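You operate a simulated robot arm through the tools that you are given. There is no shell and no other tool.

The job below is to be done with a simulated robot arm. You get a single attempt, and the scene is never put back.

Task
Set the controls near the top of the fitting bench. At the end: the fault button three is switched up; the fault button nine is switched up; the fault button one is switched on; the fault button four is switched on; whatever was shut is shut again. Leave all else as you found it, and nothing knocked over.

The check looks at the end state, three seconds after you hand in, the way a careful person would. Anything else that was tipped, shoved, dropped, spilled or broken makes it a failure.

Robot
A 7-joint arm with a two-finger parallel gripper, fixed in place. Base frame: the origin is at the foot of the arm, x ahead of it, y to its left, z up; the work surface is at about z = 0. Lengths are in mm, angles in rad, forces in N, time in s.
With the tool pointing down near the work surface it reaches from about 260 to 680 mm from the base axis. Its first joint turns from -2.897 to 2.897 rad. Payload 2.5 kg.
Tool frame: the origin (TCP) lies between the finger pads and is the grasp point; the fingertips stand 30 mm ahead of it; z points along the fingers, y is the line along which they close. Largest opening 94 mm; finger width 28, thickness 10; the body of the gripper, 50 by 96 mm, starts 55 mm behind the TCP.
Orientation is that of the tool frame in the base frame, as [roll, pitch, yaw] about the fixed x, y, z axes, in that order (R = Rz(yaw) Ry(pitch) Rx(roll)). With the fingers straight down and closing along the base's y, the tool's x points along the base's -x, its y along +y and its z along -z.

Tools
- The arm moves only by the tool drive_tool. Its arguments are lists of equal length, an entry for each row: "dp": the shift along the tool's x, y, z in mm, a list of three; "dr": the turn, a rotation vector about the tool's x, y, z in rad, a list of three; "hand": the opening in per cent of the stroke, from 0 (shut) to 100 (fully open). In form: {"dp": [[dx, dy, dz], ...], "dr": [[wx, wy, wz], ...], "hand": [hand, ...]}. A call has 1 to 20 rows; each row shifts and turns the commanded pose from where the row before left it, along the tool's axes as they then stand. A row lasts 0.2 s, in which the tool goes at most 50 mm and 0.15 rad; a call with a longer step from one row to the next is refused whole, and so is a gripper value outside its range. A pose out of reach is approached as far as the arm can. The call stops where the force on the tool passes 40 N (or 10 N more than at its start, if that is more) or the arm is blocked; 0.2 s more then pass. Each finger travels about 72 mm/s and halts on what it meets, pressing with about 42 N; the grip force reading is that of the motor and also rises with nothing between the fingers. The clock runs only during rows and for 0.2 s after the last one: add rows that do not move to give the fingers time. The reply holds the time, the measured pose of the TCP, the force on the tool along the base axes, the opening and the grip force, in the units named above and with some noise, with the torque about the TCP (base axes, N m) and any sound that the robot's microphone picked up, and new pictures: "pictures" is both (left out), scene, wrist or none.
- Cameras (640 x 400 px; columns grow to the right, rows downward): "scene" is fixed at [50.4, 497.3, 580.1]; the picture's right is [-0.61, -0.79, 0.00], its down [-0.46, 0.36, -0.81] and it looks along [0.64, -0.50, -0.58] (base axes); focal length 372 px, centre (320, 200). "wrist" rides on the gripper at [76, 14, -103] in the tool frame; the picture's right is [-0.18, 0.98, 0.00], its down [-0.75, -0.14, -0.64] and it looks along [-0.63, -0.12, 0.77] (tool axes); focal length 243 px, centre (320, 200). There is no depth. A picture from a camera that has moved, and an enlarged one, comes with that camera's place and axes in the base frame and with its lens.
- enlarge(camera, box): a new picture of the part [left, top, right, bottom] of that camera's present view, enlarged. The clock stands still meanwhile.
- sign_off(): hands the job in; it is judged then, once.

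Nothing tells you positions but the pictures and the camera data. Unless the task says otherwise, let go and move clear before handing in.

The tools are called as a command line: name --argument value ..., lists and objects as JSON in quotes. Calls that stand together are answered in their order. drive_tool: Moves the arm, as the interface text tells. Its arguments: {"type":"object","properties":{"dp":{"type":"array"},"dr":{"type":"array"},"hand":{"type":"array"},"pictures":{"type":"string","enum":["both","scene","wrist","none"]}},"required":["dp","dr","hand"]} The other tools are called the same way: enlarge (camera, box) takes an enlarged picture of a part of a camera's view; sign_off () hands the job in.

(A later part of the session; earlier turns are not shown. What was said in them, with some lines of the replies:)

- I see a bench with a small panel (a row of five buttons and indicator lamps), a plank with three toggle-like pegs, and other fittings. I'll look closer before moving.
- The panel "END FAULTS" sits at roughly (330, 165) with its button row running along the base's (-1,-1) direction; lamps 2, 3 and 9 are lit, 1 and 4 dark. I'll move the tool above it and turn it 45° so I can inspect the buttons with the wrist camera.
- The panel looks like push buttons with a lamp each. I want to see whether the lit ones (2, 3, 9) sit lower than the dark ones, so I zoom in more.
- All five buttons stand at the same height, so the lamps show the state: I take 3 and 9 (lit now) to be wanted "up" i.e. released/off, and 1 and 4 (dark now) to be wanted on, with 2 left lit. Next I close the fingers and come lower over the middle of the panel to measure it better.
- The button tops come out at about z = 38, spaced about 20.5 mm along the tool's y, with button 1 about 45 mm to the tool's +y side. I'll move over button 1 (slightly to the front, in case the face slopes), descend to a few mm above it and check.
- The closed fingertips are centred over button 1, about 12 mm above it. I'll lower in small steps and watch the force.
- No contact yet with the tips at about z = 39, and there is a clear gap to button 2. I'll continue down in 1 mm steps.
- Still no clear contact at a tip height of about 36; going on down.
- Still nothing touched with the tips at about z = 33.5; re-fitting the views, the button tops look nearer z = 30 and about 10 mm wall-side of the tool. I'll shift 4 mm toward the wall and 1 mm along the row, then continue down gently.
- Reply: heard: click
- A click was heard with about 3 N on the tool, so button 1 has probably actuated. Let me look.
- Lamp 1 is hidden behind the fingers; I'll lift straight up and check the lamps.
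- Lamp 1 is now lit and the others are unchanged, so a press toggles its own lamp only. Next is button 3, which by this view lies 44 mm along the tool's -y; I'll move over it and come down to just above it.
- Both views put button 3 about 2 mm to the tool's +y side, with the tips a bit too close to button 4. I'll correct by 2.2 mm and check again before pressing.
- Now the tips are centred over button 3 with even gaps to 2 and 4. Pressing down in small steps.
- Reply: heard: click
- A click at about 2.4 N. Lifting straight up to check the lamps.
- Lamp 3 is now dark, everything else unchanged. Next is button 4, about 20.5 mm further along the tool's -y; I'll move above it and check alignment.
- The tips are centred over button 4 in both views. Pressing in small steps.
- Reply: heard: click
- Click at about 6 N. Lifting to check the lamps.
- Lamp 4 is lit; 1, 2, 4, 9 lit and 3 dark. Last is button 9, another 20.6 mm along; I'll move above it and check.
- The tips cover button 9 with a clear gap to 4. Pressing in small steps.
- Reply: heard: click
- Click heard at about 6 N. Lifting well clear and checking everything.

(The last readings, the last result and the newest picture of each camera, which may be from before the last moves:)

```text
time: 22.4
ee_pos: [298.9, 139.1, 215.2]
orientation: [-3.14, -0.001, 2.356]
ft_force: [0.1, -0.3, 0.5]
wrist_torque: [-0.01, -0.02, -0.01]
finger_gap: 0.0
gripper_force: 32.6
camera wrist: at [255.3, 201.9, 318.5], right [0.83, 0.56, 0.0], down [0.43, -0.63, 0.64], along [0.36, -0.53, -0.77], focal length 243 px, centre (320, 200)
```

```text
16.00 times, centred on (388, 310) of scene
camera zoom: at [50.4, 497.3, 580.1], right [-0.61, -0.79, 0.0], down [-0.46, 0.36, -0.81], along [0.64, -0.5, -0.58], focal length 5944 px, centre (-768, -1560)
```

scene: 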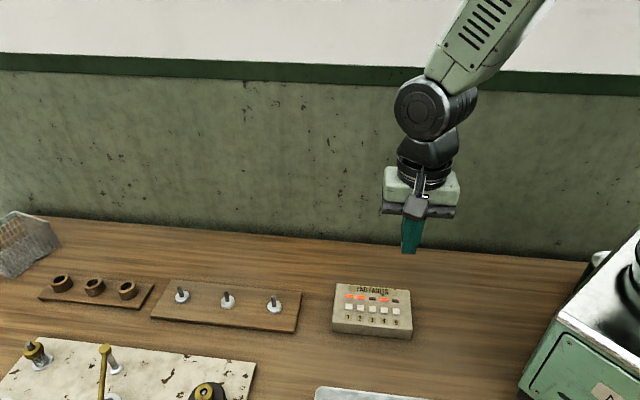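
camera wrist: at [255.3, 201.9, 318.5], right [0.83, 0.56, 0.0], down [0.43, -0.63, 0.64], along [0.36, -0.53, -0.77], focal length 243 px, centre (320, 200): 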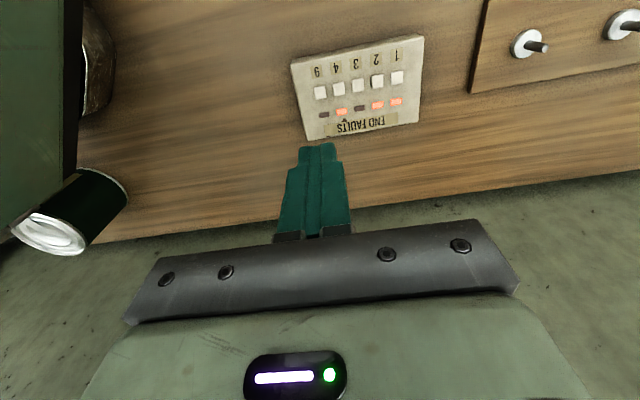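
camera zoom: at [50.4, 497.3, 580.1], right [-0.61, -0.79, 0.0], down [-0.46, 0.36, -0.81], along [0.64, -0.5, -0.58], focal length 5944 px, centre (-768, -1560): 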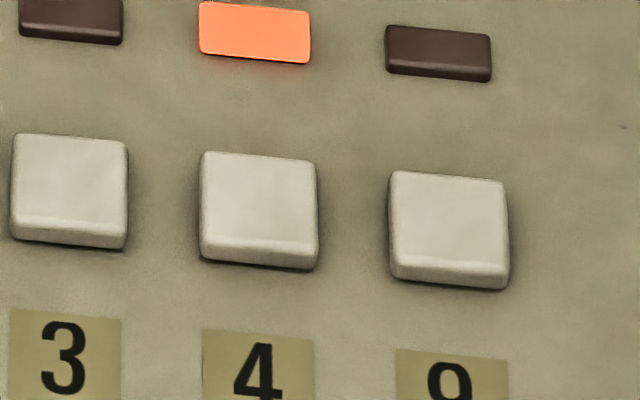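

Lamps now read 1 on, 2 on (untouched), 3 off, 4 on, 9 off, and the panel and surroundings are unmoved. Before handing in, I'll check the cabinet label and the rest of the bench for any legend bearing on what "up" means.

enlarge --camera "scene" --box '[544, 340, 640, 400]'

enlarge --camera "wrist" --box '[0, 0, 320, 260]'

enlarge --camera "scene" --box '[0, 200, 320, 400]'

```text
6.67 times, centred on (592, 370) of scene
camera zoom: at [50.4, 497.3, 580.1], right [-0.61, -0.79, 0.0], down [-0.46, 0.36, -0.81], along [0.64, -0.5, -0.58], focal length 2477 px, centre (-1493, -933)
```

zoom: 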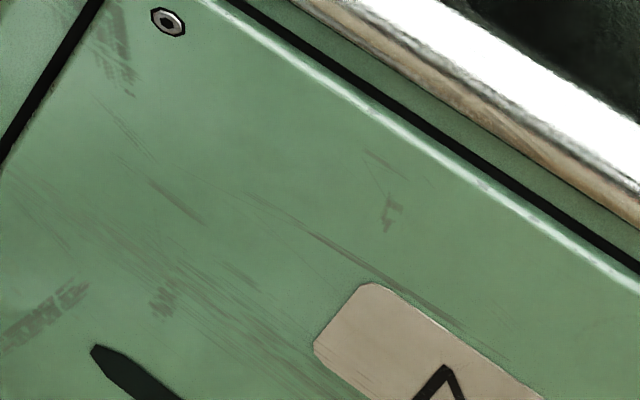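

```text
1.54 times, centred on (160, 130) of wrist
camera zoom: at [255.3, 201.9, 318.5], right [0.83, 0.56, 0.0], down [0.43, -0.63, 0.64], along [0.36, -0.53, -0.77], focal length 373 px, centre (566, 308)
```

zoom: 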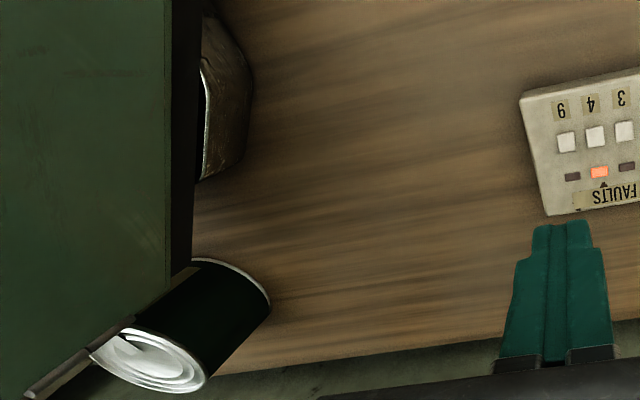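

```text
2.00 times, centred on (160, 300) of scene
camera zoom: at [50.4, 497.3, 580.1], right [-0.61, -0.79, 0.0], down [-0.46, 0.36, -0.81], along [0.64, -0.5, -0.58], focal length 743 px, centre (640, 0)
```

zoom: 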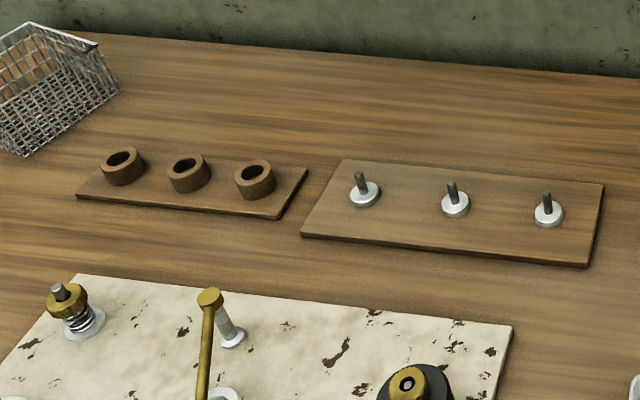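

I found no legend, and nothing else on the bench has moved. The panel reads 1 and 4 on, 3 and 9 released (off), and 2 still on; the arm is clear, so I'm handing in.

sign_off

```text
The job is handed in.
```

I pressed buttons 1, 3, 4 and 9 once each on the END FAULTS panel, then handed the job in. I had to guess what "switched up" means for buttons 3 and 9.

| Button | Lamp at start | Lamp at end |
|---|---|---|
| 1 | off | on |
| 2 | on | on (not touched) |
| 3 | on | off |
| 4 | off | on |
| 9 | on | off |

- **Buttons 1 and 4:** each press clicked and lit that button's own lamp, so "switched on" is clearly met.
- **Buttons 3 and 9:** I took "up" to mean released, so I switched their lamps off. The buttons all sit at the same height whether lit or dark, and I saw no legend on the bench that settled it. I chose this because you used a different word for the two that were lit. If "up" meant "on", these two are now wrong, because they were already lit at the start.
- **Everything else:** I found no lid or cover on the panel, so there was nothing to shut again. In the final pictures the panel and the rest of the bench had not moved, and the arm was well clear above the panel.
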